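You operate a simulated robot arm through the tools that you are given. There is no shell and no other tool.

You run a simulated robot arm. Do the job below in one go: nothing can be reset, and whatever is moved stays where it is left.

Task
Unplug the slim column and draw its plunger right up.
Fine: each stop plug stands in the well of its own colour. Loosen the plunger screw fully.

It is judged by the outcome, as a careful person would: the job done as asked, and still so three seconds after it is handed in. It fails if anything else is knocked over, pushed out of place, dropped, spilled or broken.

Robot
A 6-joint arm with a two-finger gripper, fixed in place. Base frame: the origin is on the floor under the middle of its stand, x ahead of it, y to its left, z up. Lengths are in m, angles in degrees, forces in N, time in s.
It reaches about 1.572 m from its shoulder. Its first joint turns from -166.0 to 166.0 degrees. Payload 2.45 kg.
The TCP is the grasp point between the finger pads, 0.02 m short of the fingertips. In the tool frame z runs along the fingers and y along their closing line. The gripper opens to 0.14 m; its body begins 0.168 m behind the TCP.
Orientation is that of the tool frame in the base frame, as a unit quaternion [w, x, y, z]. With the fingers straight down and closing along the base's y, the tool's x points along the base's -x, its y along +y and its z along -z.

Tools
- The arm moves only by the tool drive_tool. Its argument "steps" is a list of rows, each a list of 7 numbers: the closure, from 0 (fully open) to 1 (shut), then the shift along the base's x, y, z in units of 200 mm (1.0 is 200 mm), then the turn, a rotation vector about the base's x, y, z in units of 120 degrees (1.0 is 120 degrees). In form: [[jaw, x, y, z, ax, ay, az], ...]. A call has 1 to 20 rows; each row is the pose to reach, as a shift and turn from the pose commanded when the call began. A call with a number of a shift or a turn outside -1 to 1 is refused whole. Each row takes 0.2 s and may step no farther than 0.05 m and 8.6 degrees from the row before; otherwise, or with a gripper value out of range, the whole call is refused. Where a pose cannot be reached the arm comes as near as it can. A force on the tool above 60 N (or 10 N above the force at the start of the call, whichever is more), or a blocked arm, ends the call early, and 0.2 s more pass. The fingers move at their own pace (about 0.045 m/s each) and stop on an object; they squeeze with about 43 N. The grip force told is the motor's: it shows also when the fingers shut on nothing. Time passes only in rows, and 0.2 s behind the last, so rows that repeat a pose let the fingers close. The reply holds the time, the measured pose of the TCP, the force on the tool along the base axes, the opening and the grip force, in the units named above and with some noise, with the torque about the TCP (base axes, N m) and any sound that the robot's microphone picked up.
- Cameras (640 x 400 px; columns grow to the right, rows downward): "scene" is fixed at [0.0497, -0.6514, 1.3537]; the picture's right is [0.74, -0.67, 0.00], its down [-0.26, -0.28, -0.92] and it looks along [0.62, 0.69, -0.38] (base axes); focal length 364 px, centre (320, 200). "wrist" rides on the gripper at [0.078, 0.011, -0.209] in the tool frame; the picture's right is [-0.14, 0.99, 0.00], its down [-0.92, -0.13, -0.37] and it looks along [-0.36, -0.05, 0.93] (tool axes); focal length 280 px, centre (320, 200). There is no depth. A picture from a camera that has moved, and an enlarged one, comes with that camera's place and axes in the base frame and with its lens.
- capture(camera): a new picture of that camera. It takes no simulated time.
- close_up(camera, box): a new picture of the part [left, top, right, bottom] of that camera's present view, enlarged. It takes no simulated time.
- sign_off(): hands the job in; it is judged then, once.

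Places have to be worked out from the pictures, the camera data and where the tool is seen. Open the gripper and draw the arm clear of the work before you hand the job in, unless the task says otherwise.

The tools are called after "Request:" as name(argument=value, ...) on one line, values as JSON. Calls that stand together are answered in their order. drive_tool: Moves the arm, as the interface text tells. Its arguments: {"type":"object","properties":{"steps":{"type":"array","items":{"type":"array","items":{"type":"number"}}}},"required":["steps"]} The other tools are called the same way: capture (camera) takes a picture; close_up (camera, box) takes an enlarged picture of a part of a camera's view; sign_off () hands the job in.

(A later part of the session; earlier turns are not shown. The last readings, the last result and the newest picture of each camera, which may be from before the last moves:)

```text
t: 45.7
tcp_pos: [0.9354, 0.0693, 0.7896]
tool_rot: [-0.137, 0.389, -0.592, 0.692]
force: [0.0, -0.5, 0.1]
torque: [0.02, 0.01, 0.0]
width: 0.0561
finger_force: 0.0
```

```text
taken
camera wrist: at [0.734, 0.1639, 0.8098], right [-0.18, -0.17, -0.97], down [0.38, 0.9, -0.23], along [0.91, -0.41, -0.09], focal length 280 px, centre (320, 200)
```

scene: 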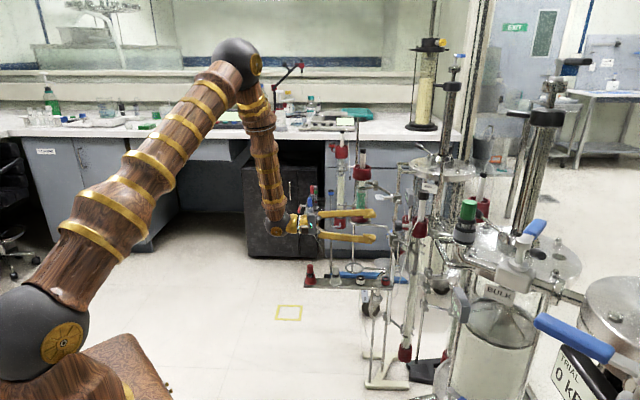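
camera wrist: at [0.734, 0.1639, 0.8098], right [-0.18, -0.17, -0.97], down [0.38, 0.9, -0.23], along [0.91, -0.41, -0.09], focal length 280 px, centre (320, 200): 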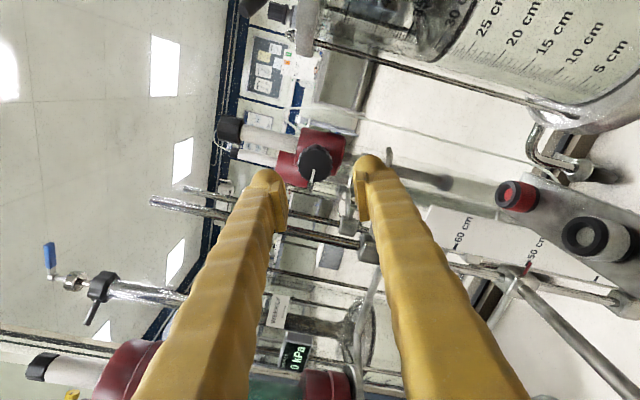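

Still free at ≈112°. Another 64° to see how far it goes.

Request:
drive_tool(steps=[[0.6, 0, 0, 0, -0.047, 0.047, 0], [0.6, 0, 0, 0, -0.094, 0.094, 0], [0.6, 0, 0, 0, -0.141, 0.141, 0], [0.6, 0, 0, 0, -0.188, 0.188, 0], [0.6, 0, 0, 0, -0.235, 0.235, 0], [0.6, 0, 0, 0, -0.283, 0.283, 0], [0.6, 0, 0, 0, -0.33, 0.33, 0], [0.6, 0, 0, 0, -0.377, 0.377, 0], [0.6, 0, 0, 0, -0.377, 0.377, 0]])

```text
t: 47.7
tcp_pos: [0.9359, 0.0694, 0.7882]
tool_rot: [0.251, 0.641, -0.294, 0.663]
force: [0.6, -1.0, 0.0]
torque: [0.0, -0.01, 0.02]
width: 0.0558
finger_force: 0.1
```

Fine at ≈176°. One more 64° to map the range.

Request:
drive_tool(steps=[[0.6, 0, 0, 0, -0.047, 0.047, 0], [0.6, 0, 0, 0, -0.094, 0.094, 0], [0.6, 0, 0, 0, -0.141, 0.141, 0], [0.6, 0, 0, 0, -0.188, 0.188, 0], [0.6, 0, 0, 0, -0.235, 0.235, 0], [0.6, 0, 0, 0, -0.283, 0.283, 0], [0.6, 0, 0, 0, -0.33, 0.33, 0], [0.6, 0, 0, 0, -0.377, 0.377, 0], [0.6, 0, 0, 0, -0.377, 0.377, 0]])

Request:
capture(camera="wrist")

```text
t: 49.7
tcp_pos: [0.934, 0.0694, 0.7898]
tool_rot: [0.564, 0.698, 0.094, 0.432]
force: [0.4, 0.5, -1.0]
torque: [-0.02, 0.01, -0.03]
width: 0.056
finger_force: 0.0
```

```text
taken
camera wrist: at [0.8309, 0.2603, 0.8362], right [-0.44, -0.43, 0.79], down [-0.78, -0.26, -0.57], along [0.45, -0.86, -0.22], focal length 280 px, centre (320, 200)
```

wrist: 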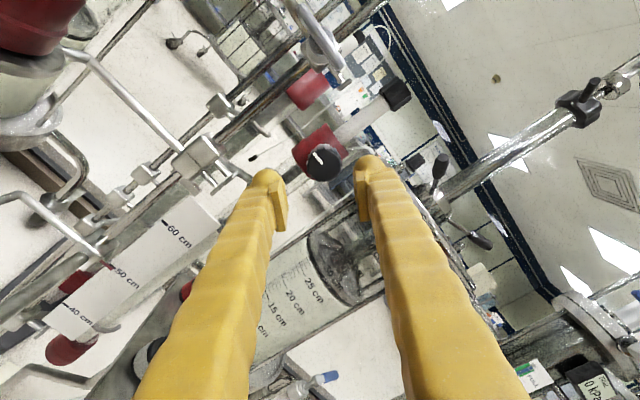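

The wrist can roll from ≈0° to at least 240°, enough for big strokes. I roll back to the start angle for gripping.

Request:
drive_tool(steps=[[0.6, 0, 0, 0, 0.0495, -0.0495, 0], [0.6, 0, 0, 0, 0.099, -0.099, 0], [0.6, 0, 0, 0, 0.1485, -0.1485, 0], [0.6, 0, 0, 0, 0.198, -0.198, 0], [0.6, 0, 0, 0, 0.2475, -0.2475, 0], [0.6, 0, 0, 0, 0.297, -0.297, 0], [0.6, 0, 0, 0, 0.3465, -0.3465, 0], [0.6, 0, 0, 0, 0.396, -0.396, 0], [0.6, 0, 0, 0, 0.4455, -0.4455, 0], [0.6, 0, 0, 0, 0.495, -0.495, 0], [0.6, 0, 0, 0, 0.5445, -0.5445, 0], [0.6, 0, 0, 0, 0.594, -0.594, 0], [0.6, 0, 0, 0, 0.6435, -0.6435, 0], [0.6, 0, 0, 0, 0.693, -0.693, 0], [0.6, 0, 0, 0, 0.693, -0.693, 0]])

Request:
drive_tool(steps=[[0.6, 0, 0, 0, 0.0495, -0.0495, 0], [0.6, 0, 0, 0, 0.099, -0.099, 0], [0.6, 0, 0, 0, 0.1485, -0.1485, 0], [0.6, 0, 0, 0, 0.198, -0.198, 0], [0.6, 0, 0, 0, 0.2475, -0.2475, 0], [0.6, 0, 0, 0, 0.297, -0.297, 0], [0.6, 0, 0, 0, 0.3465, -0.3465, 0], [0.6, 0, 0, 0, 0.396, -0.396, 0], [0.6, 0, 0, 0, 0.4455, -0.4455, 0], [0.6, 0, 0, 0, 0.495, -0.495, 0], [0.6, 0, 0, 0, 0.5445, -0.5445, 0], [0.6, 0, 0, 0, 0.594, -0.594, 0], [0.6, 0, 0, 0, 0.625, -0.625, 0], [0.6, 0, 0, 0, 0.625, -0.625, 0]])

Request:
capture(camera="wrist")

Request:
close_up(camera="scene", box=[340, 190, 436, 250])

```text
t: 52.9
tcp_pos: [0.9349, 0.07, 0.7898]
tool_rot: [-0.075, 0.44, -0.554, 0.703]
force: [-1.3, -0.1, -1.0]
torque: [-0.03, 0.01, -0.01]
width: 0.0557
finger_force: 0.0
```

```text
t: 55.9
tcp_pos: [0.9348, 0.0696, 0.7906]
tool_rot: [0.607, 0.175, 0.687, -0.358]
force: [-0.4, 1.0, 0.2]
torque: [0.02, 0.0, 0.0]
width: 0.0561
finger_force: 0.1
```

```text
taken
camera wrist: at [0.7781, 0.2081, 0.7133], right [0.7, 0.7, -0.15], down [-0.16, 0.35, 0.92], along [0.7, -0.62, 0.36], focal length 280 px, centre (320, 200)
```

wrist: 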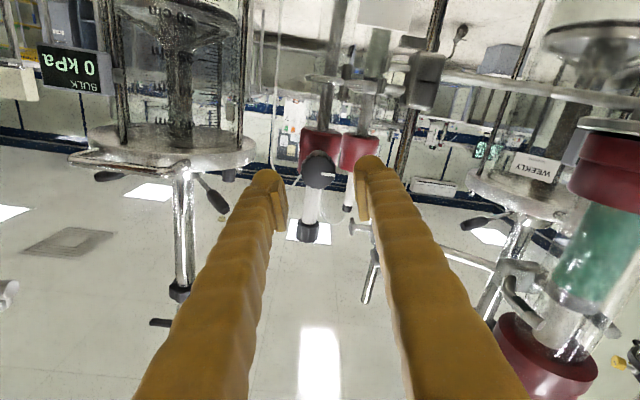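

```text
6.67 times, centred on (388, 220) of scene
camera zoom: at [0.0497, -0.6514, 1.3537], right [0.74, -0.67, 0.0], down [-0.26, -0.28, -0.92], along [0.62, 0.69, -0.38], focal length 2426 px, centre (-133, 67)
```

zoom: 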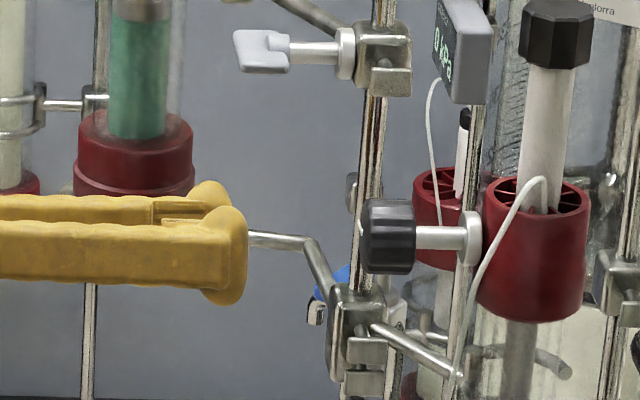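

Well aligned (within ~1 mm). I advance along the axis onto the knob with the jaw at ≈5 cm.

Request:
drive_tool(steps=[[0.65, 0.05, -0.05, 0, 0, 0, 0], [0.65, 0.1, -0.1, 0, 0, 0, 0], [0.65, 0.15, -0.15, -0.003, 0, 0, 0], [0.65, 0.2, -0.2, -0.005, 0, 0, 0], [0.65, 0.24, -0.24, -0.005, 0, 0, 0], [0.65, 0.24, -0.24, -0.005, 0, 0, 0]])

Request:
capture(camera="wrist")

Request:
close_up(camera="scene", box=[340, 190, 436, 250])

```text
t: 57.3
tcp_pos: [0.9835, 0.0239, 0.7863]
tool_rot: [0.606, 0.176, 0.687, -0.359]
force: [0.0, 0.0, -0.1]
torque: [-0.02, 0.01, -0.01]
width: 0.049
finger_force: 0.2
```

```text
taken
camera wrist: at [0.8267, 0.1608, 0.7102], right [0.7, 0.7, -0.15], down [-0.16, 0.35, 0.92], along [0.7, -0.62, 0.36], focal length 280 px, centre (320, 200)
```

wrist: 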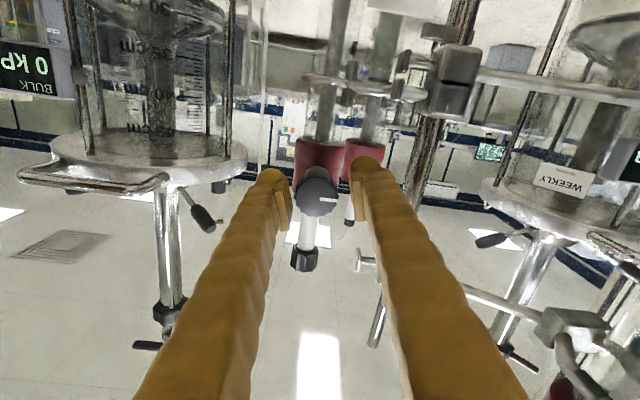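

```text
6.67 times, centred on (388, 220) of scene
camera zoom: at [0.0497, -0.6514, 1.3537], right [0.74, -0.67, 0.0], down [-0.26, -0.28, -0.92], along [0.62, 0.69, -0.38], focal length 2426 px, centre (-133, 67)
```

zoom: 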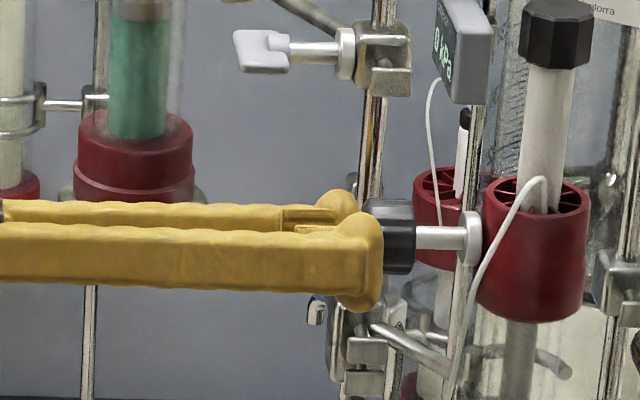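

Fingertips are around the front half of the knob, well centred. I advance 18 mm more with a 1.5 mm side correction, then close.

Request:
drive_tool(steps=[[0.65, 0.03, -0.04, 0.002, 0, 0, 0], [0.65, 0.059, -0.069, 0.002, 0, 0, 0], [0.65, 0.059, -0.069, 0.002, 0, 0, 0]])

Request:
close_up(camera="scene", box=[340, 190, 436, 250])

Request:
close_up(camera="wrist", box=[224, 120, 416, 240])

```text
t: 58.1
tcp_pos: [0.9948, 0.0094, 0.7875]
tool_rot: [0.607, 0.175, 0.688, -0.358]
force: [0.3, -0.2, 0.0]
torque: [-0.03, -0.02, -0.04]
width: 0.049
finger_force: 0.0
```

```text
6.67 times, centred on (388, 220) of scene
camera zoom: at [0.0497, -0.6514, 1.3537], right [0.74, -0.67, 0.0], down [-0.26, -0.28, -0.92], along [0.62, 0.69, -0.38], focal length 2426 px, centre (-133, 67)
```

zoom: 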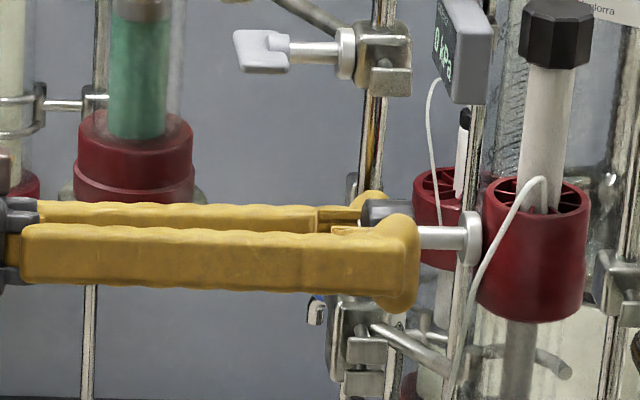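

```text
3.33 times, centred on (320, 180) of wrist
camera zoom: at [0.8385, 0.147, 0.7107], right [0.7, 0.7, -0.15], down [-0.16, 0.35, 0.92], along [0.7, -0.62, 0.36], focal length 935 px, centre (320, 267)
```

zoom: 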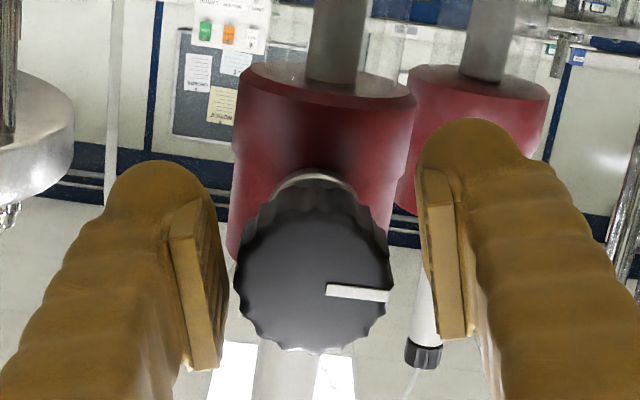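

The knob is between the pads with tips reaching its back edge. Closing the fingers.

Request:
drive_tool(steps=[[0.75, -0.003, -0.003, 0, 0, 0, 0], [0.85, -0.003, -0.003, 0, 0, 0, 0], [1.0, -0.003, -0.003, 0, 0, 0, 0], [1.0, -0.003, -0.003, 0, 0, 0, 0]])

Request:
close_up(camera="wrist", box=[224, 120, 416, 240])

```text
t: 59.1
tcp_pos: [0.9935, 0.0068, 0.7876]
tool_rot: [0.607, 0.176, 0.688, -0.358]
force: [-22.4, -19.6, 5.5]
torque: [0.1, -0.25, -0.29]
width: 0.0358
finger_force: 45.2
```

```text
3.33 times, centred on (320, 180) of wrist
camera zoom: at [0.8371, 0.1457, 0.7116], right [0.7, 0.7, -0.15], down [-0.16, 0.35, 0.92], along [0.7, -0.62, 0.36], focal length 935 px, centre (320, 267)
```

zoom: 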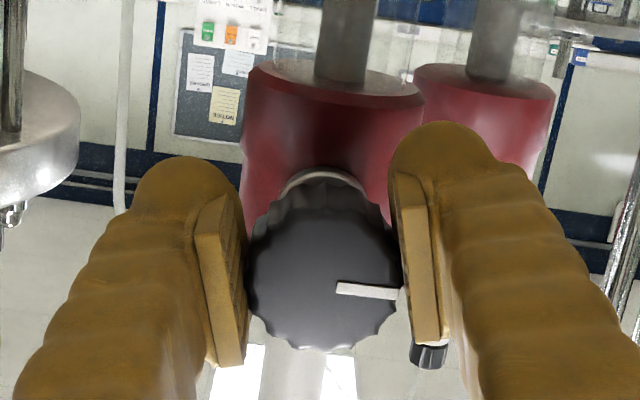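

Gripped (36 mm), but with ≈30 N side load, so the knob centre is a little toward −y_t. I shift the tool slightly that way to relieve it.

Request:
drive_tool(steps=[[1.0, -0.003, -0.003, 0.001, 0, 0, 0], [1.0, -0.006, -0.006, 0.002, 0, 0, 0]])

```text
t: 59.7
tcp_pos: [0.9928, 0.0069, 0.7879]
tool_rot: [0.607, 0.173, 0.689, -0.358]
force: [-9.6, -3.9, -8.5]
torque: [0.05, -0.02, -0.08]
width: 0.0354
finger_force: 45.4
```

Side load mostly gone. I start loosening: 20° counter-clockwise (seen from the knob's face), slowly, checking forces.

Request:
drive_tool(steps=[[1.0, -0.002, -0.001, -0.003, -0.0295, 0.0295, 0], [1.0, -0.002, -0.001, -0.003, -0.059, 0.059, 0], [1.0, -0.002, -0.001, -0.003, -0.0885, 0.0885, 0], [1.0, -0.002, -0.001, -0.003, -0.118, 0.118, 0]])

Request:
close_up(camera="wrist", box=[224, 120, 416, 240])

```text
t: 60.7
tcp_pos: [0.9917, 0.0052, 0.7884]
tool_rot: [0.534, 0.053, 0.708, -0.459]
force: [-31.6, -0.4, 3.8]
torque: [-0.09, -0.35, -0.09]
width: 0.0353
finger_force: 45.3
```

```text
3.33 times, centred on (320, 180) of wrist
camera zoom: at [0.8174, 0.1259, 0.7215], right [0.62, 0.62, -0.48], down [0.06, 0.57, 0.82], along [0.78, -0.53, 0.32], focal length 935 px, centre (320, 267)
```

zoom: 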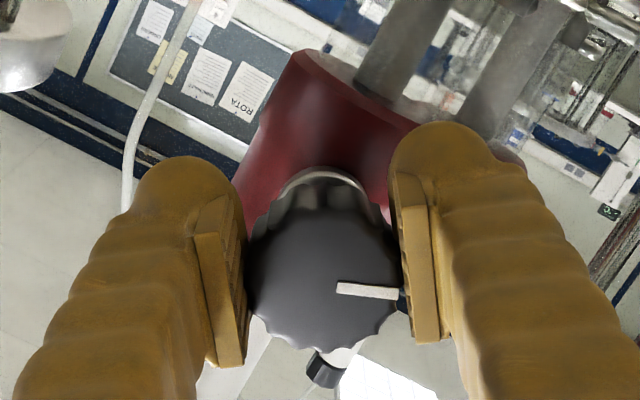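

The knob turns with the gripper (mark stays put in the tool view). I relieve the small offset load and continue turning.

Request:
drive_tool(steps=[[1.0, -0.007, 0, 0, 0, 0, 0], [1.0, -0.007, 0, 0, -0.0295, 0.0295, 0], [1.0, -0.007, 0, 0, -0.059, 0.059, 0], [1.0, -0.007, 0, 0, -0.0885, 0.0885, 0]])

```text
t: 61.7
tcp_pos: [0.9907, 0.0057, 0.7901]
tool_rot: [0.469, -0.038, 0.708, -0.526]
force: [-47.3, -15.6, 31.5]
torque: [-0.03, -0.63, -0.65]
width: 0.036
finger_force: 45.0
```

Load has grown to ≈52 N along the closing line; working it out, the true knob axis is about 4–5 mm higher (z≈0.793). I raise the tool to match.

Request:
drive_tool(steps=[[1.0, -0.002, -0.002, 0.01, 0, 0, 0], [1.0, -0.003, -0.003, 0.02, 0, 0, 0], [1.0, -0.003, -0.003, 0.02, 0, 0, 0]])

```text
t: 62.5
tcp_pos: [0.9919, 0.0048, 0.7898]
tool_rot: [0.469, -0.04, 0.71, -0.524]
force: [11.0, -24.5, -18.9]
torque: [0.18, 0.3, -0.19]
width: 0.0356
finger_force: 45.2
```

Center now good (remaining load is mostly axial/friction). Continuing the loosening turn by 40° with a slight axial relief.

Request:
drive_tool(steps=[[1.0, 0.0025, -0.0025, 0, -0.0295, 0.0295, 0], [1.0, 0.0025, -0.0025, 0, -0.059, 0.059, 0], [1.0, 0.0025, -0.0025, 0, -0.0885, 0.0885, 0], [1.0, 0.0025, -0.0025, 0, -0.118, 0.118, 0], [1.0, 0.0025, -0.0025, 0, -0.1475, 0.1475, 0], [1.0, 0.0025, -0.0025, 0, -0.177, 0.177, 0]])

Request:
close_up(camera="wrist", box=[224, 120, 416, 240])

Request:
close_up(camera="scene", box=[340, 190, 436, 250])

```text
t: 63.9
tcp_pos: [0.9906, 0.0049, 0.7952]
tool_rot: [0.316, -0.219, 0.674, -0.631]
force: [-32.9, -20.9, -0.4]
torque: [0.02, -0.06, -0.41]
width: 0.0356
finger_force: 45.2
```

```text
3.33 times, centred on (320, 180) of wrist
camera zoom: at [0.7904, 0.0988, 0.7731], right [0.2, 0.2, -0.96], down [0.38, 0.89, 0.27], along [0.91, -0.41, 0.1], focal length 935 px, centre (320, 267)
```

zoom: 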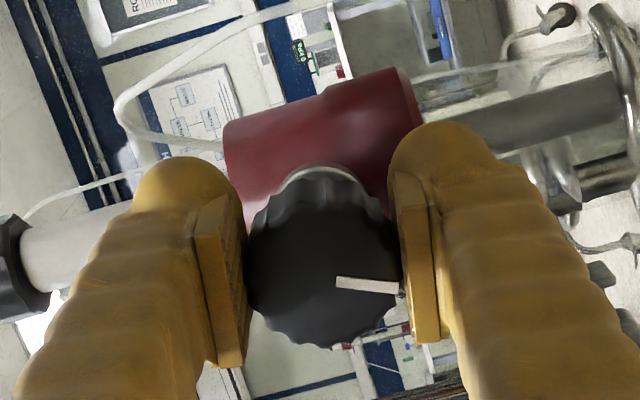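

```text
6.67 times, centred on (388, 220) of scene
camera zoom: at [0.0497, -0.6514, 1.3537], right [0.74, -0.67, 0.0], down [-0.26, -0.28, -0.92], along [0.62, 0.69, -0.38], focal length 2426 px, centre (-133, 67)
```

zoom: 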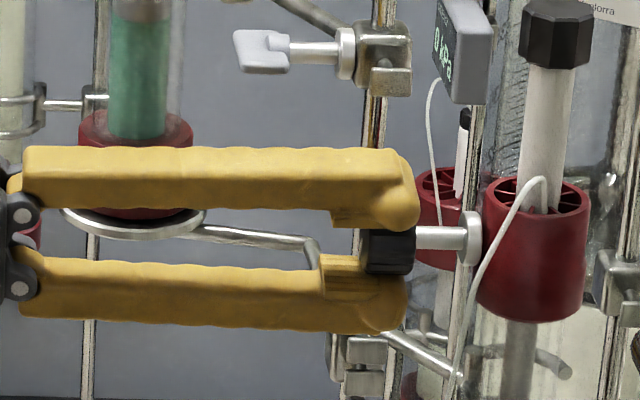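

Turning smoothly, about 65° so far. I relieve the lateral load a little and continue another ~42°.

Request:
drive_tool(steps=[[1.0, -0.004, -0.004, 0, 0, 0, 0], [1.0, -0.004, -0.004, 0, -0.0354, 0.0354, 0], [1.0, -0.004, -0.004, 0, -0.0707, 0.0707, 0], [1.0, -0.004, -0.004, 0, -0.106, 0.106, 0], [1.0, -0.004, -0.004, 0, -0.1414, 0.1414, 0], [1.0, -0.004, -0.004, 0, -0.1768, 0.1768, 0], [1.0, -0.004, -0.004, 0, -0.2121, 0.2121, 0], [1.0, -0.004, -0.004, 0, -0.2475, 0.2475, 0]])

Request:
close_up(camera="wrist", box=[224, 120, 416, 240])

```text
t: 65.3
tcp_pos: [0.9918, 0.0054, 0.799]
tool_rot: [-0.138, 0.389, -0.589, 0.695]
force: [-9.5, 3.4, 10.0]
torque: [-0.1, -0.15, -0.15]
width: 0.0356
finger_force: 44.6
stopped in row 7: the force on the tool passed its limit at 62 N (the readings are from after the stop); the commanded pose is now the measured one
```

```text
3.33 times, centred on (320, 180) of wrist
camera zoom: at [0.7906, 0.0988, 0.816], right [-0.17, -0.18, -0.97], down [0.38, 0.89, -0.23], along [0.91, -0.41, -0.09], focal length 935 px, centre (320, 267)
```

zoom: 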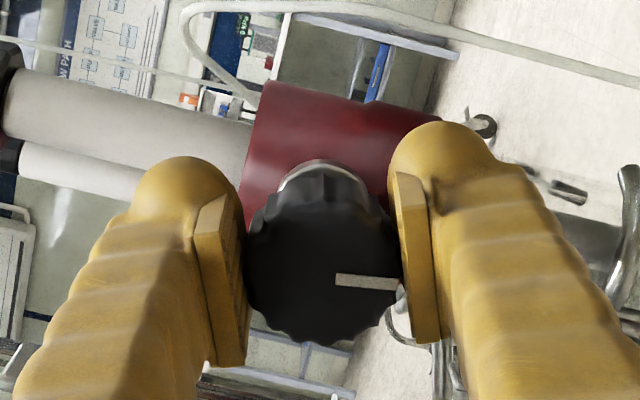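

Stopped on a 62 N side load after ~96° of turn; the load was reset. The axis fits best at z≈0.797, so I nudge toward that and continue.

Request:
drive_tool(steps=[[1.0, 0.002, 0.002, -0.005, -0.0295, 0.0295, 0], [1.0, 0.002, 0.002, -0.005, -0.059, 0.059, 0], [1.0, 0.002, 0.002, -0.005, -0.0885, 0.0885, 0], [1.0, 0.002, 0.002, -0.005, -0.118, 0.118, 0], [1.0, 0.002, 0.002, -0.005, -0.1475, 0.1475, 0]])

Request:
close_up(camera="wrist", box=[224, 120, 416, 240])

Request:
close_up(camera="scene", box=[340, 190, 436, 250])

```text
t: 66.5
tcp_pos: [0.9934, 0.0062, 0.7972]
tool_rot: [0.015, 0.507, -0.49, 0.709]
force: [1.5, 6.2, 53.8]
torque: [-0.36, -0.67, -0.1]
width: 0.0356
finger_force: 45.1
```

```text
3.33 times, centred on (320, 180) of wrist
camera zoom: at [0.8029, 0.1103, 0.8465], right [-0.45, -0.45, -0.77], down [0.25, 0.77, -0.59], along [0.86, -0.46, -0.23], focal length 935 px, centre (320, 267)
```

zoom: 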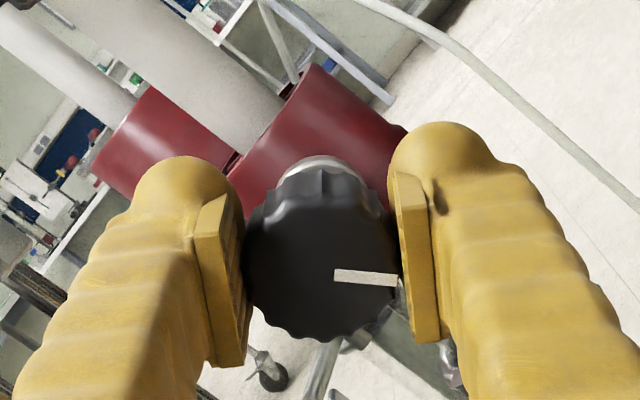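

```text
6.67 times, centred on (388, 220) of scene
camera zoom: at [0.0497, -0.6514, 1.3537], right [0.74, -0.67, 0.0], down [-0.26, -0.28, -0.92], along [0.62, 0.69, -0.38], focal length 2426 px, centre (-133, 67)
```

zoom: 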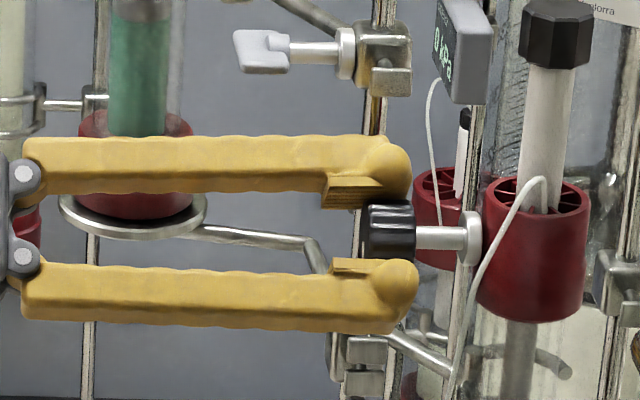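

About 121° turned now. I shift ~2 mm along the load direction to relax it and keep turning.

Request:
drive_tool(steps=[[1.0, 0.004, 0.004, 0.006, 0, 0, 0], [1.0, 0.006, 0.006, 0.009, -0.0295, 0.0295, 0], [1.0, 0.006, 0.006, 0.009, -0.059, 0.059, 0], [1.0, 0.006, 0.006, 0.009, -0.0885, 0.0885, 0], [1.0, 0.006, 0.006, 0.009, -0.118, 0.118, 0], [1.0, 0.006, 0.006, 0.009, -0.1475, 0.1475, 0]])

Request:
close_up(camera="wrist", box=[224, 120, 416, 240])

```text
t: 67.9
tcp_pos: [0.9953, 0.0076, 0.7965]
tool_rot: [0.166, 0.602, -0.366, 0.69]
force: [38.3, 7.0, 42.8]
torque: [-0.16, -0.3, 0.07]
width: 0.0356
finger_force: 45.1
```

```text
3.33 times, centred on (320, 180) of wrist
camera zoom: at [0.8226, 0.1307, 0.8669], right [-0.64, -0.64, -0.43], down [0.03, 0.54, -0.84], along [0.77, -0.55, -0.33], focal length 935 px, centre (320, 267)
```

zoom: 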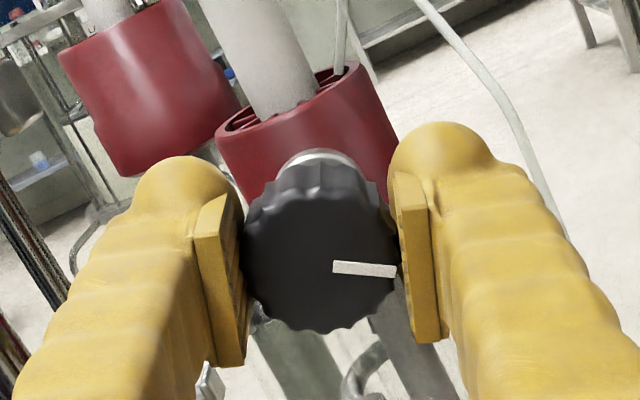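

Roughly 146° turned. Again I relax along the load direction and continue.

Request:
drive_tool(steps=[[1.0, 0.004, 0.003, 0.006, 0, 0, 0], [1.0, 0.008, 0.005, 0.012, 0, 0, 0], [1.0, 0.008, 0.005, 0.012, -0.0295, 0.0295, 0], [1.0, 0.008, 0.005, 0.012, -0.059, 0.059, 0], [1.0, 0.008, 0.005, 0.012, -0.0885, 0.0885, 0], [1.0, 0.008, 0.005, 0.012, -0.118, 0.118, 0]])

Request:
close_up(camera="wrist", box=[224, 120, 416, 240])

Request:
close_up(camera="scene", box=[340, 190, 436, 250])

```text
t: 69.3
tcp_pos: [0.9951, 0.0085, 0.7972]
tool_rot: [0.285, 0.658, -0.256, 0.649]
force: [29.6, 21.0, -14.5]
torque: [0.14, 0.08, 0.29]
width: 0.0357
finger_force: 44.8
```

```text
3.33 times, centred on (320, 180) of wrist
camera zoom: at [0.8419, 0.1499, 0.8749], right [-0.7, -0.7, -0.1], down [-0.2, 0.32, -0.93], along [0.68, -0.63, -0.36], focal length 935 px, centre (320, 267)
```

zoom: 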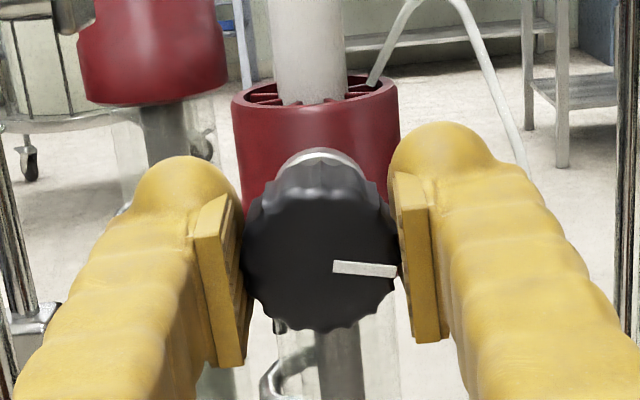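

```text
6.67 times, centred on (388, 220) of scene
camera zoom: at [0.0497, -0.6514, 1.3537], right [0.74, -0.67, 0.0], down [-0.26, -0.28, -0.92], along [0.62, 0.69, -0.38], focal length 2426 px, centre (-133, 67)
```

zoom: 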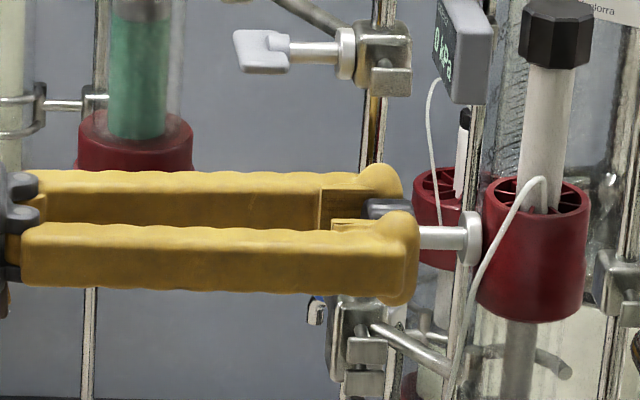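

About 166° turned and centred well now. Continuing with lateral relief.

Request:
drive_tool(steps=[[1.0, 0.005, 0.004, -0.002, 0, 0, 0], [1.0, 0.008, 0.007, -0.003, -0.0354, 0.0354, 0], [1.0, 0.008, 0.007, -0.003, -0.0707, 0.0707, 0], [1.0, 0.008, 0.007, -0.003, -0.106, 0.106, 0], [1.0, 0.008, 0.007, -0.003, -0.1414, 0.1414, 0], [1.0, 0.008, 0.007, -0.003, -0.1768, 0.1768, 0]])

Request:
close_up(camera="wrist", box=[224, 120, 416, 240])

```text
t: 70.7
tcp_pos: [0.9951, 0.0087, 0.7971]
tool_rot: [0.442, 0.702, -0.077, 0.553]
force: [7.0, 2.9, -33.6]
torque: [0.39, 0.31, -0.05]
width: 0.0358
finger_force: 45.4
```

```text
3.33 times, centred on (320, 180) of wrist
camera zoom: at [0.8709, 0.1789, 0.8682], right [-0.64, -0.64, 0.42], down [-0.53, -0.02, -0.85], along [0.55, -0.77, -0.33], focal length 935 px, centre (320, 267)
```

zoom: 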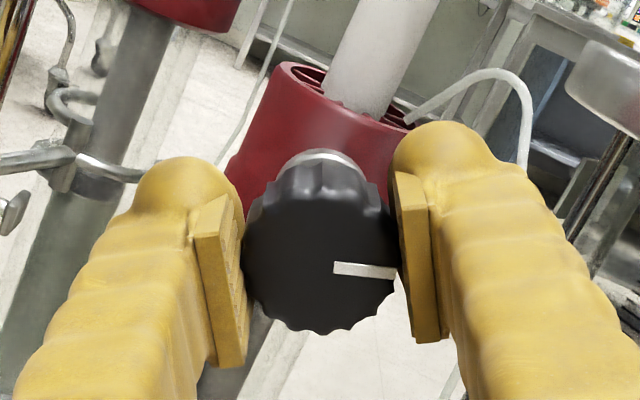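

≈196° turned. Continue to about 225°, still within the tested wrist range.

Request:
drive_tool(steps=[[1.0, 0.001, 0, -0.005, 0, 0, 0], [1.0, 0.002, 0.001, -0.008, -0.0354, 0.0354, 0], [1.0, 0.002, 0.001, -0.008, -0.0707, 0.0707, 0], [1.0, 0.002, 0.001, -0.008, -0.106, 0.106, 0], [1.0, 0.002, 0.001, -0.008, -0.1414, 0.1414, 0], [1.0, 0.002, 0.001, -0.008, -0.165, 0.165, 0]])

Request:
close_up(camera="wrist", box=[224, 120, 416, 240])

Request:
close_up(camera="scene", box=[340, 190, 436, 250])

```text
t: 72.1
tcp_pos: [0.9982, 0.0102, 0.7971]
tool_rot: [0.562, 0.699, 0.097, 0.431]
force: [-16.2, 1.5, -26.4]
torque: [0.33, 0.25, -0.24]
width: 0.0357
finger_force: 45.0
```

```text
3.33 times, centred on (320, 180) of wrist
camera zoom: at [0.8932, 0.2005, 0.8443], right [-0.43, -0.43, 0.79], down [-0.78, -0.27, -0.57], along [0.46, -0.86, -0.22], focal length 935 px, centre (320, 267)
```

zoom: 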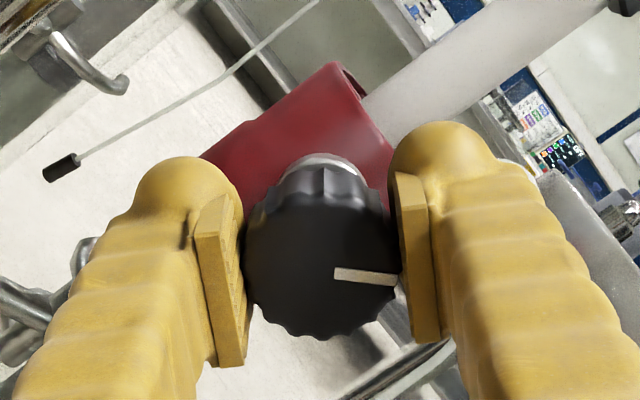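

```text
6.67 times, centred on (388, 220) of scene
camera zoom: at [0.0497, -0.6514, 1.3537], right [0.74, -0.67, 0.0], down [-0.26, -0.28, -0.92], along [0.62, 0.69, -0.38], focal length 2426 px, centre (-133, 67)
```

zoom: 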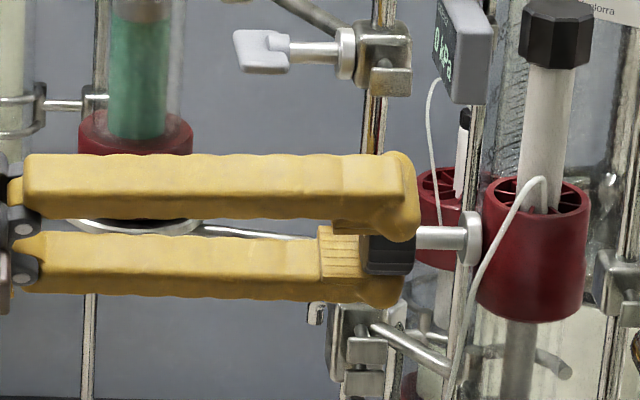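

≈224° turned, torque still low and the mark moves with me. I try a further 20° in small rows, watching for any reach warning.

Request:
drive_tool(steps=[[1.0, -0.002, 0, -0.004, -0.0295, 0.0295, 0], [1.0, -0.003, 0, -0.005, -0.059, 0.059, 0], [1.0, -0.003, 0, -0.005, -0.0885, 0.0885, 0], [1.0, -0.003, 0, -0.005, -0.118, 0.118, 0]])

Request:
close_up(camera="wrist", box=[224, 120, 416, 240])

```text
t: 73.1
tcp_pos: [0.9966, 0.0108, 0.7958]
tool_rot: [0.629, 0.672, 0.217, 0.326]
force: [42.6, 5.3, -27.5]
torque: [0.1, -0.1, 0.41]
width: 0.0358
finger_force: 45.2
```

```text
3.33 times, centred on (320, 180) of wrist
camera zoom: at [0.9012, 0.2095, 0.8192], right [-0.21, -0.21, 0.95], down [-0.88, -0.37, -0.28], along [0.41, -0.9, -0.11], focal length 935 px, centre (320, 267)
```

zoom: 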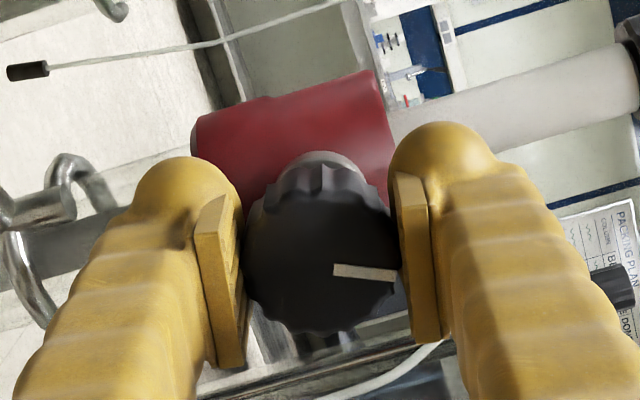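

Still turning freely at ≈244°. I relax the loads and go on another 25°.

Request:
drive_tool(steps=[[1.0, 0.004, 0.001, -0.004, 0, 0, 0], [1.0, 0.007, 0.002, -0.007, -0.0295, 0.0295, 0], [1.0, 0.007, 0.002, -0.007, -0.059, 0.059, 0], [1.0, 0.007, 0.002, -0.007, -0.0885, 0.0885, 0], [1.0, 0.007, 0.002, -0.007, -0.118, 0.118, 0], [1.0, 0.007, 0.002, -0.007, -0.1475, 0.1475, 0]])

Request:
close_up(camera="wrist", box=[224, 120, 416, 240])

```text
t: 74.5
tcp_pos: [0.9975, 0.0097, 0.7944]
tool_rot: [0.683, 0.611, 0.357, 0.181]
force: [-15.3, 25.4, -10.1]
torque: [0.37, -0.29, 0.12]
width: 0.0357
finger_force: 45.0
```

```text
3.33 times, centred on (320, 180) of wrist
camera zoom: at [0.9037, 0.2112, 0.7844], right [0.09, 0.09, 0.99], down [-0.91, -0.4, 0.12], along [0.4, -0.91, 0.05], focal length 935 px, centre (320, 267)
```

zoom: 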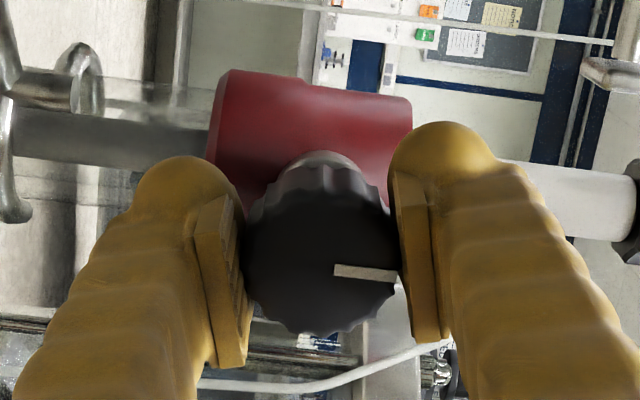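

≈269° turned; resisting torque about the axis has risen to ≈0.47 N·m, possibly nearing the end stop. I try 10° more.

Request:
drive_tool(steps=[[1.0, -0.003, 0.003, -0.001, -0.0177, 0.0177, 0], [1.0, -0.004, 0.004, -0.002, -0.0354, 0.0354, 0], [1.0, -0.004, 0.004, -0.002, -0.059, 0.059, 0]])

Request:
close_up(camera="wrist", box=[224, 120, 416, 240])

Request:
close_up(camera="scene", box=[340, 190, 436, 250])

```text
t: 75.3
tcp_pos: [0.997, 0.0093, 0.7939]
tool_rot: [0.696, 0.578, 0.409, 0.121]
force: [6.8, -10.7, -8.2]
torque: [0.61, -0.55, 0.02]
width: 0.0364
finger_force: 44.7
```

```text
3.33 times, centred on (320, 180) of wrist
camera zoom: at [0.9015, 0.2087, 0.7711], right [0.21, 0.21, 0.95], down [-0.89, -0.37, 0.28], along [0.41, -0.9, 0.11], focal length 935 px, centre (320, 267)
```

zoom: 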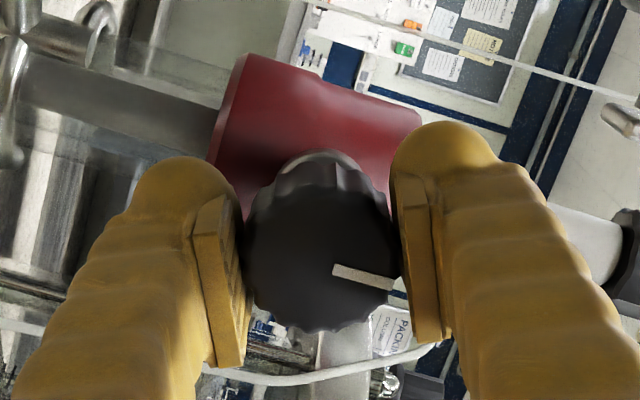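

```text
6.67 times, centred on (388, 220) of scene
camera zoom: at [0.0497, -0.6514, 1.3537], right [0.74, -0.67, 0.0], down [-0.26, -0.28, -0.92], along [0.62, 0.69, -0.38], focal length 2426 px, centre (-133, 67)
```

zoom: 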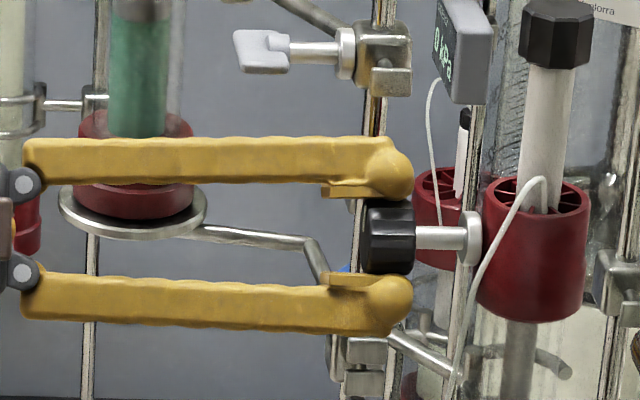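

The torque jumped to ≈0.8 N·m and the mark slipped ~10° in the grip: the screw is at its loosened end stop (≈270° turned). I open and retreat along the axis.

Request:
drive_tool(steps=[[0.85, 0, 0, 0, 0, 0, 0], [0.7, 0, 0, 0, 0, 0, 0], [0.6, 0, 0, 0, 0, 0, 0], [0.6, 0, 0, 0, 0, 0, 0], [0.6, -0.06, 0.06, 0, 0, 0, 0], [0.6, -0.14, 0.14, 0, 0, 0, 0], [0.6, -0.24, 0.24, 0, 0, 0, 0], [0.6, -0.36, 0.36, 0, 0, 0, 0], [0.6, -0.36, 0.36, 0, 0, 0, 0]])

Request:
capture(camera="wrist")

Request:
close_up(camera="scene", box=[340, 170, 468, 250])

```text
t: 77.3
tcp_pos: [0.9226, 0.0814, 0.7957]
tool_rot: [0.696, 0.577, 0.409, 0.122]
force: [-0.7, 0.4, 0.3]
torque: [0.0, 0.0, -0.01]
width: 0.0561
finger_force: 0.1
```

```text
taken
camera wrist: at [0.8269, 0.2816, 0.7724], right [0.21, 0.21, 0.95], down [-0.89, -0.37, 0.28], along [0.41, -0.9, 0.11], focal length 280 px, centre (320, 200)
```

wrist: 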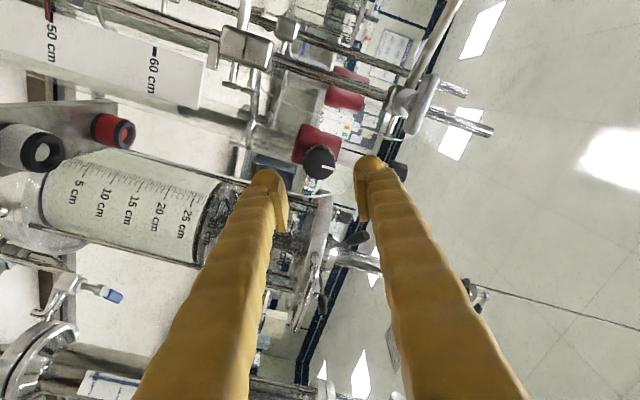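

```text
5.00 times, centred on (404, 210) of scene
camera zoom: at [0.0497, -0.6514, 1.3537], right [0.74, -0.67, 0.0], down [-0.26, -0.28, -0.92], along [0.62, 0.69, -0.38], focal length 1819 px, centre (-100, 150)
```

zoom: 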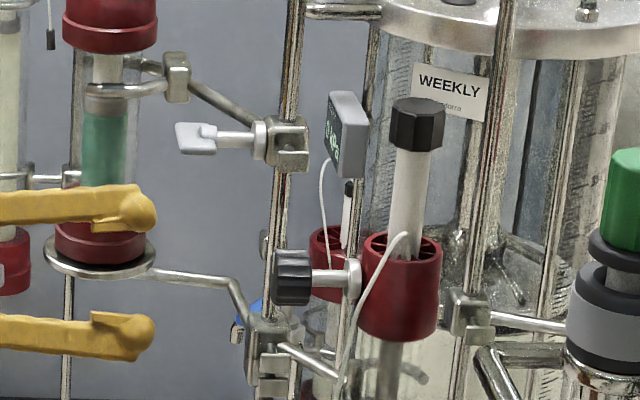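

Let me verify the mark's final direction and the state of the surroundings.

Request:
close_up(camera="wrist", box=[288, 130, 352, 190])

Request:
close_up(camera="scene", box=[390, 170, 454, 250])

```text
6.67 times, centred on (320, 160) of wrist
camera zoom: at [0.8269, 0.2816, 0.7724], right [0.21, 0.21, 0.95], down [-0.89, -0.37, 0.28], along [0.41, -0.9, 0.11], focal length 1869 px, centre (320, 467)
```

zoom: 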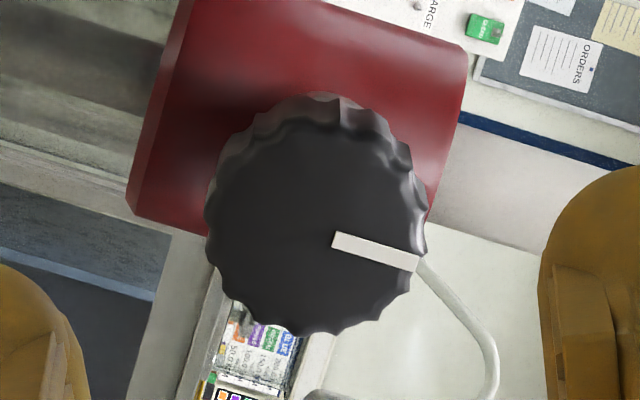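

```text
5.00 times, centred on (422, 210) of scene
camera zoom: at [0.0497, -0.6514, 1.3537], right [0.74, -0.67, 0.0], down [-0.26, -0.28, -0.92], along [0.62, 0.69, -0.38], focal length 1819 px, centre (-190, 150)
```

zoom: 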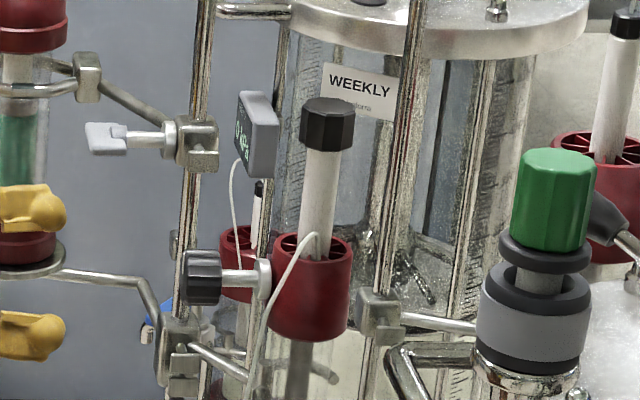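

The mark now points straight up: 270° from its start, at the stop. So the screw is fully loosened. Next is the plunger; I retreat further and unwind the wrist roll in free space.

Request:
drive_tool(steps=[[0.6, -0.1, 0.1, 0, 0, 0, 0], [0.6, -0.21, 0.21, 0, 0.0495, -0.0495, 0], [0.6, -0.21, 0.21, 0, 0.099, -0.099, 0], [0.6, -0.21, 0.21, 0, 0.1485, -0.1485, 0], [0.6, -0.21, 0.21, 0, 0.198, -0.198, 0], [0.6, -0.21, 0.21, 0, 0.2475, -0.2475, 0], [0.6, -0.21, 0.21, 0, 0.297, -0.297, 0], [0.6, -0.21, 0.21, 0, 0.3465, -0.3465, 0], [0.6, -0.21, 0.21, 0, 0.396, -0.396, 0], [0.6, -0.21, 0.21, 0, 0.4455, -0.4455, 0], [0.6, -0.21, 0.21, 0, 0.495, -0.495, 0], [0.6, -0.21, 0.21, 0, 0.5445, -0.5445, 0], [0.6, -0.21, 0.21, 0, 0.594, -0.594, 0], [0.6, -0.21, 0.21, 0, 0.6435, -0.6435, 0], [0.6, -0.21, 0.21, 0, 0.693, -0.693, 0]])

Request:
drive_tool(steps=[[0.6, 0, 0, 0, 0.0495, -0.0495, 0], [0.6, 0, 0, 0, 0.099, -0.099, 0], [0.6, 0, 0, 0, 0.1485, -0.1485, 0], [0.6, 0, 0, 0, 0.198, -0.198, 0], [0.6, 0, 0, 0, 0.2475, -0.2475, 0], [0.6, 0, 0, 0, 0.297, -0.297, 0], [0.6, 0, 0, 0, 0.3465, -0.3465, 0], [0.6, 0, 0, 0, 0.396, -0.396, 0], [0.6, 0, 0, 0, 0.4455, -0.4455, 0], [0.6, 0, 0, 0, 0.495, -0.495, 0], [0.6, 0, 0, 0, 0.5445, -0.5445, 0], [0.6, 0, 0, 0, 0.594, -0.594, 0], [0.6, 0, 0, 0, 0.6435, -0.6435, 0], [0.6, 0, 0, 0, 0.693, -0.693, 0]])

Request:
capture(camera="scene")

```text
t: 80.5
tcp_pos: [0.8821, 0.1241, 0.7932]
tool_rot: [0.258, 0.646, -0.283, 0.661]
force: [0.1, -0.3, -0.1]
torque: [-0.01, -0.01, -0.05]
width: 0.0561
finger_force: 0.1
```

```text
t: 83.5
tcp_pos: [0.8833, 0.1253, 0.7943]
tool_rot: [0.428, -0.092, 0.702, -0.561]
force: [-0.8, -0.1, 0.0]
torque: [-0.03, 0.02, 0.02]
width: 0.056
finger_force: 0.0
```

```text
taken
```

scene: 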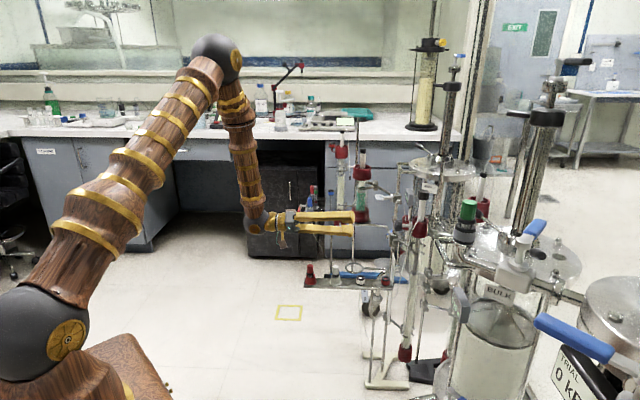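

Unwound to roll ≈60°. Now I raise the tool well above the apparatus while rolling the last 15°.

Request:
drive_tool(steps=[[0.6, 0, 0, 0.15, 0.0295, -0.0295, 0], [0.6, 0, 0, 0.35, 0.059, -0.059, 0], [0.6, 0, 0, 0.55, 0.0884, -0.0884, 0], [0.6, 0, 0, 0.75, 0.0884, -0.0884, 0], [0.6, 0, 0, 0.95, 0.0884, -0.0884, 0], [0.6, 0, 0, 1.0, 0.0884, -0.0884, 0]])

Request:
drive_tool(steps=[[0.6, 0, 0, 0.15, 0, 0, 0], [0.6, 0, 0, 0.35, 0, 0, 0], [0.6, 0, 0, 0.5, 0, 0, 0], [0.6, 0, 0, 0.5, 0, 0, 0]])

```text
t: 84.9
tcp_pos: [0.8834, 0.1249, 0.9971]
tool_rot: [0.497, 0.0, 0.709, -0.501]
force: [0.2, -0.1, -1.5]
torque: [-0.03, -0.02, 0.02]
width: 0.0563
finger_force: 0.0
```

```text
t: 85.9
tcp_pos: [0.8845, 0.1252, 1.0947]
tool_rot: [0.497, -0.001, 0.709, -0.5]
force: [-0.1, 0.3, 0.9]
torque: [-0.02, -0.01, 0.01]
width: 0.056
finger_force: 0.1
```

Orientation is exactly where I want it for tipping down. I tilt the tool from horizontal to vertical about the lateral axis, half at first.

Request:
drive_tool(steps=[[0.6, 0, 0, 0, 0.0442, 0.0442, 0], [0.6, 0, 0, 0, 0.0884, 0.0884, 0], [0.6, 0, 0, 0, 0.1326, 0.1326, 0], [0.6, 0, 0, 0, 0.1768, 0.1768, 0], [0.6, 0, 0, 0, 0.221, 0.221, 0], [0.6, 0, 0, 0, 0.2652, 0.2652, 0]])

Request:
drive_tool(steps=[[0.6, 0, 0, 0, 0.0442, 0.0442, 0], [0.6, 0, 0, 0, 0.0884, 0.0884, 0], [0.6, 0, 0, 0, 0.1326, 0.1326, 0], [0.6, 0, 0, 0, 0.1768, 0.1768, 0], [0.6, 0, 0, 0, 0.221, 0.221, 0], [0.6, 0, 0, 0, 0.2652, 0.2652, 0], [0.6, 0, 0, 0, 0.2652, 0.2652, 0]])

Request:
capture(camera="wrist")

Request:
capture(camera="scene")

```text
t: 87.3
tcp_pos: [0.8836, 0.1245, 1.0944]
tool_rot: [0.267, 0.0, 0.925, -0.27]
force: [-0.5, -0.2, 0.0]
torque: [-0.03, -0.03, 0.03]
width: 0.0561
finger_force: 0.1
```

```text
t: 88.9
tcp_pos: [0.8849, 0.1246, 1.093]
tool_rot: [-0.003, -0.001, 1.0, 0.001]
force: [0.4, 0.2, -0.9]
torque: [-0.04, -0.02, 0.02]
width: 0.056
finger_force: 0.1
```

```text
taken
camera wrist: at [0.807, 0.134, 1.3026], right [0.13, 0.99, 0.0], down [0.92, -0.13, 0.36], along [0.36, -0.05, -0.93], focal length 280 px, centre (320, 200)
```

wrist: 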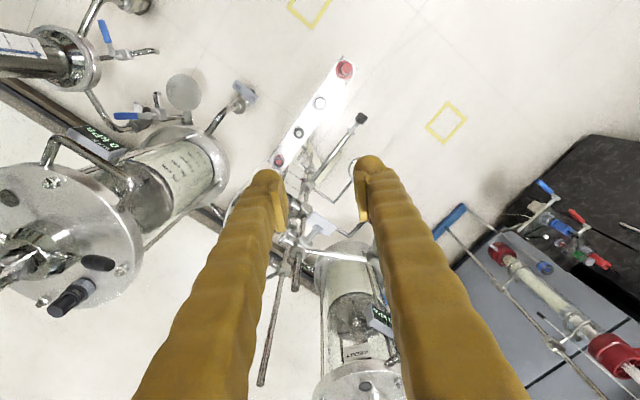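

```text
taken
```

scene: 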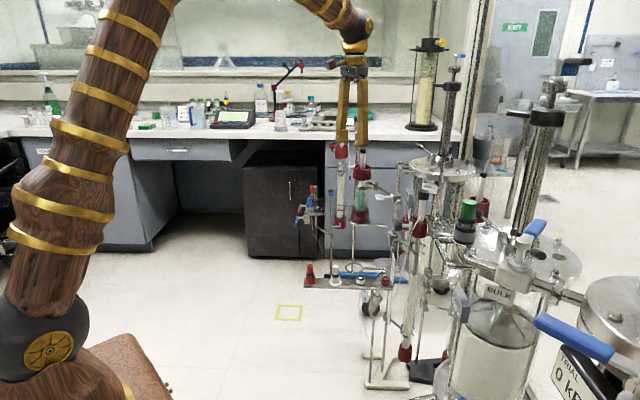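

The tool is vertical again. I move over above the plunger head, estimated at (1.051, −0.049), staying at z≈1.06.

Request:
drive_tool(steps=[[0.6, 0.13, -0.14, 0, 0, 0, 0], [0.6, 0.27, -0.28, 0, 0, 0, 0], [0.6, 0.41, -0.43, 0, 0, 0, 0], [0.6, 0.55, -0.57, 0, 0, 0, 0], [0.6, 0.69, -0.72, -0.05, 0, 0, 0], [0.6, 0.83, -0.868, -0.1, 0, 0, 0], [0.6, 0.83, -0.868, -0.15, 0, 0, 0], [0.6, 0.83, -0.868, -0.15, 0, 0, 0]])

Request:
capture(camera="wrist")

Request:
close_up(camera="scene", box=[350, 90, 510, 230])

```text
t: 90.7
tcp_pos: [1.0493, -0.0501, 1.063]
tool_rot: [-0.002, 0.0, 1.0, 0.0]
force: [-0.8, -1.2, -0.8]
torque: [0.0, 0.01, 0.0]
width: 0.056
finger_force: 0.1
```

```text
taken
camera wrist: at [0.9725, -0.0413, 1.2726], right [0.14, 0.99, 0.0], down [0.92, -0.13, 0.36], along [0.36, -0.05, -0.93], focal length 280 px, centre (320, 200)
```

wrist: 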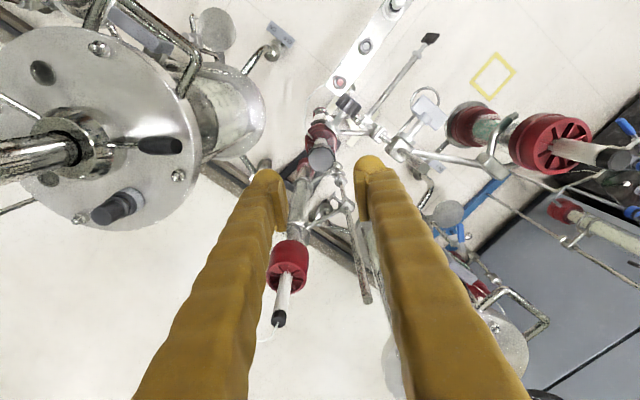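

```text
2.86 times, centred on (430, 160) of scene
camera zoom: at [0.0497, -0.6514, 1.3537], right [0.74, -0.67, 0.0], down [-0.26, -0.28, -0.92], along [0.62, 0.69, -0.38], focal length 1040 px, centre (6, 314)
```

zoom: 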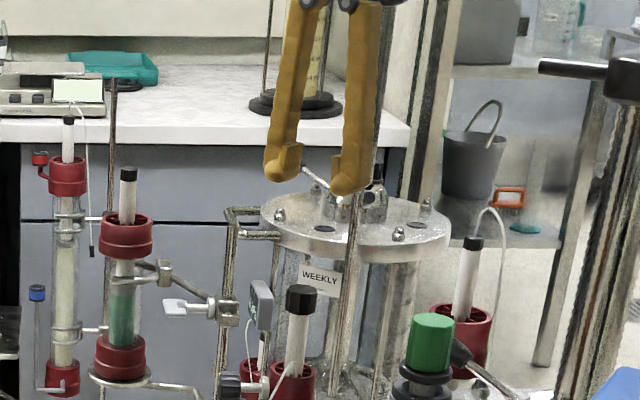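

Request:
close_up(camera="wrist", box=[272, 110, 368, 190])

Request:
close_up(camera="scene", box=[390, 170, 454, 250])

```text
5.00 times, centred on (320, 150) of wrist
camera zoom: at [0.9725, -0.0413, 1.2726], right [0.14, 0.99, 0.0], down [0.92, -0.13, 0.36], along [0.36, -0.05, -0.93], focal length 1402 px, centre (320, 450)
```

zoom: 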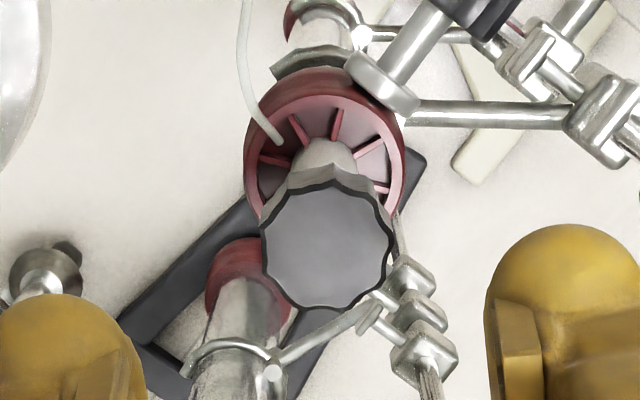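

```text
5.00 times, centred on (422, 210) of scene
camera zoom: at [0.0497, -0.6514, 1.3537], right [0.74, -0.67, 0.0], down [-0.26, -0.28, -0.92], along [0.62, 0.69, -0.38], focal length 1819 px, centre (-190, 150)
```

zoom: 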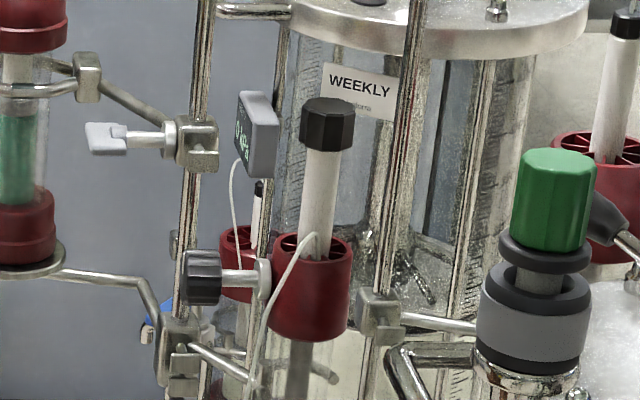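

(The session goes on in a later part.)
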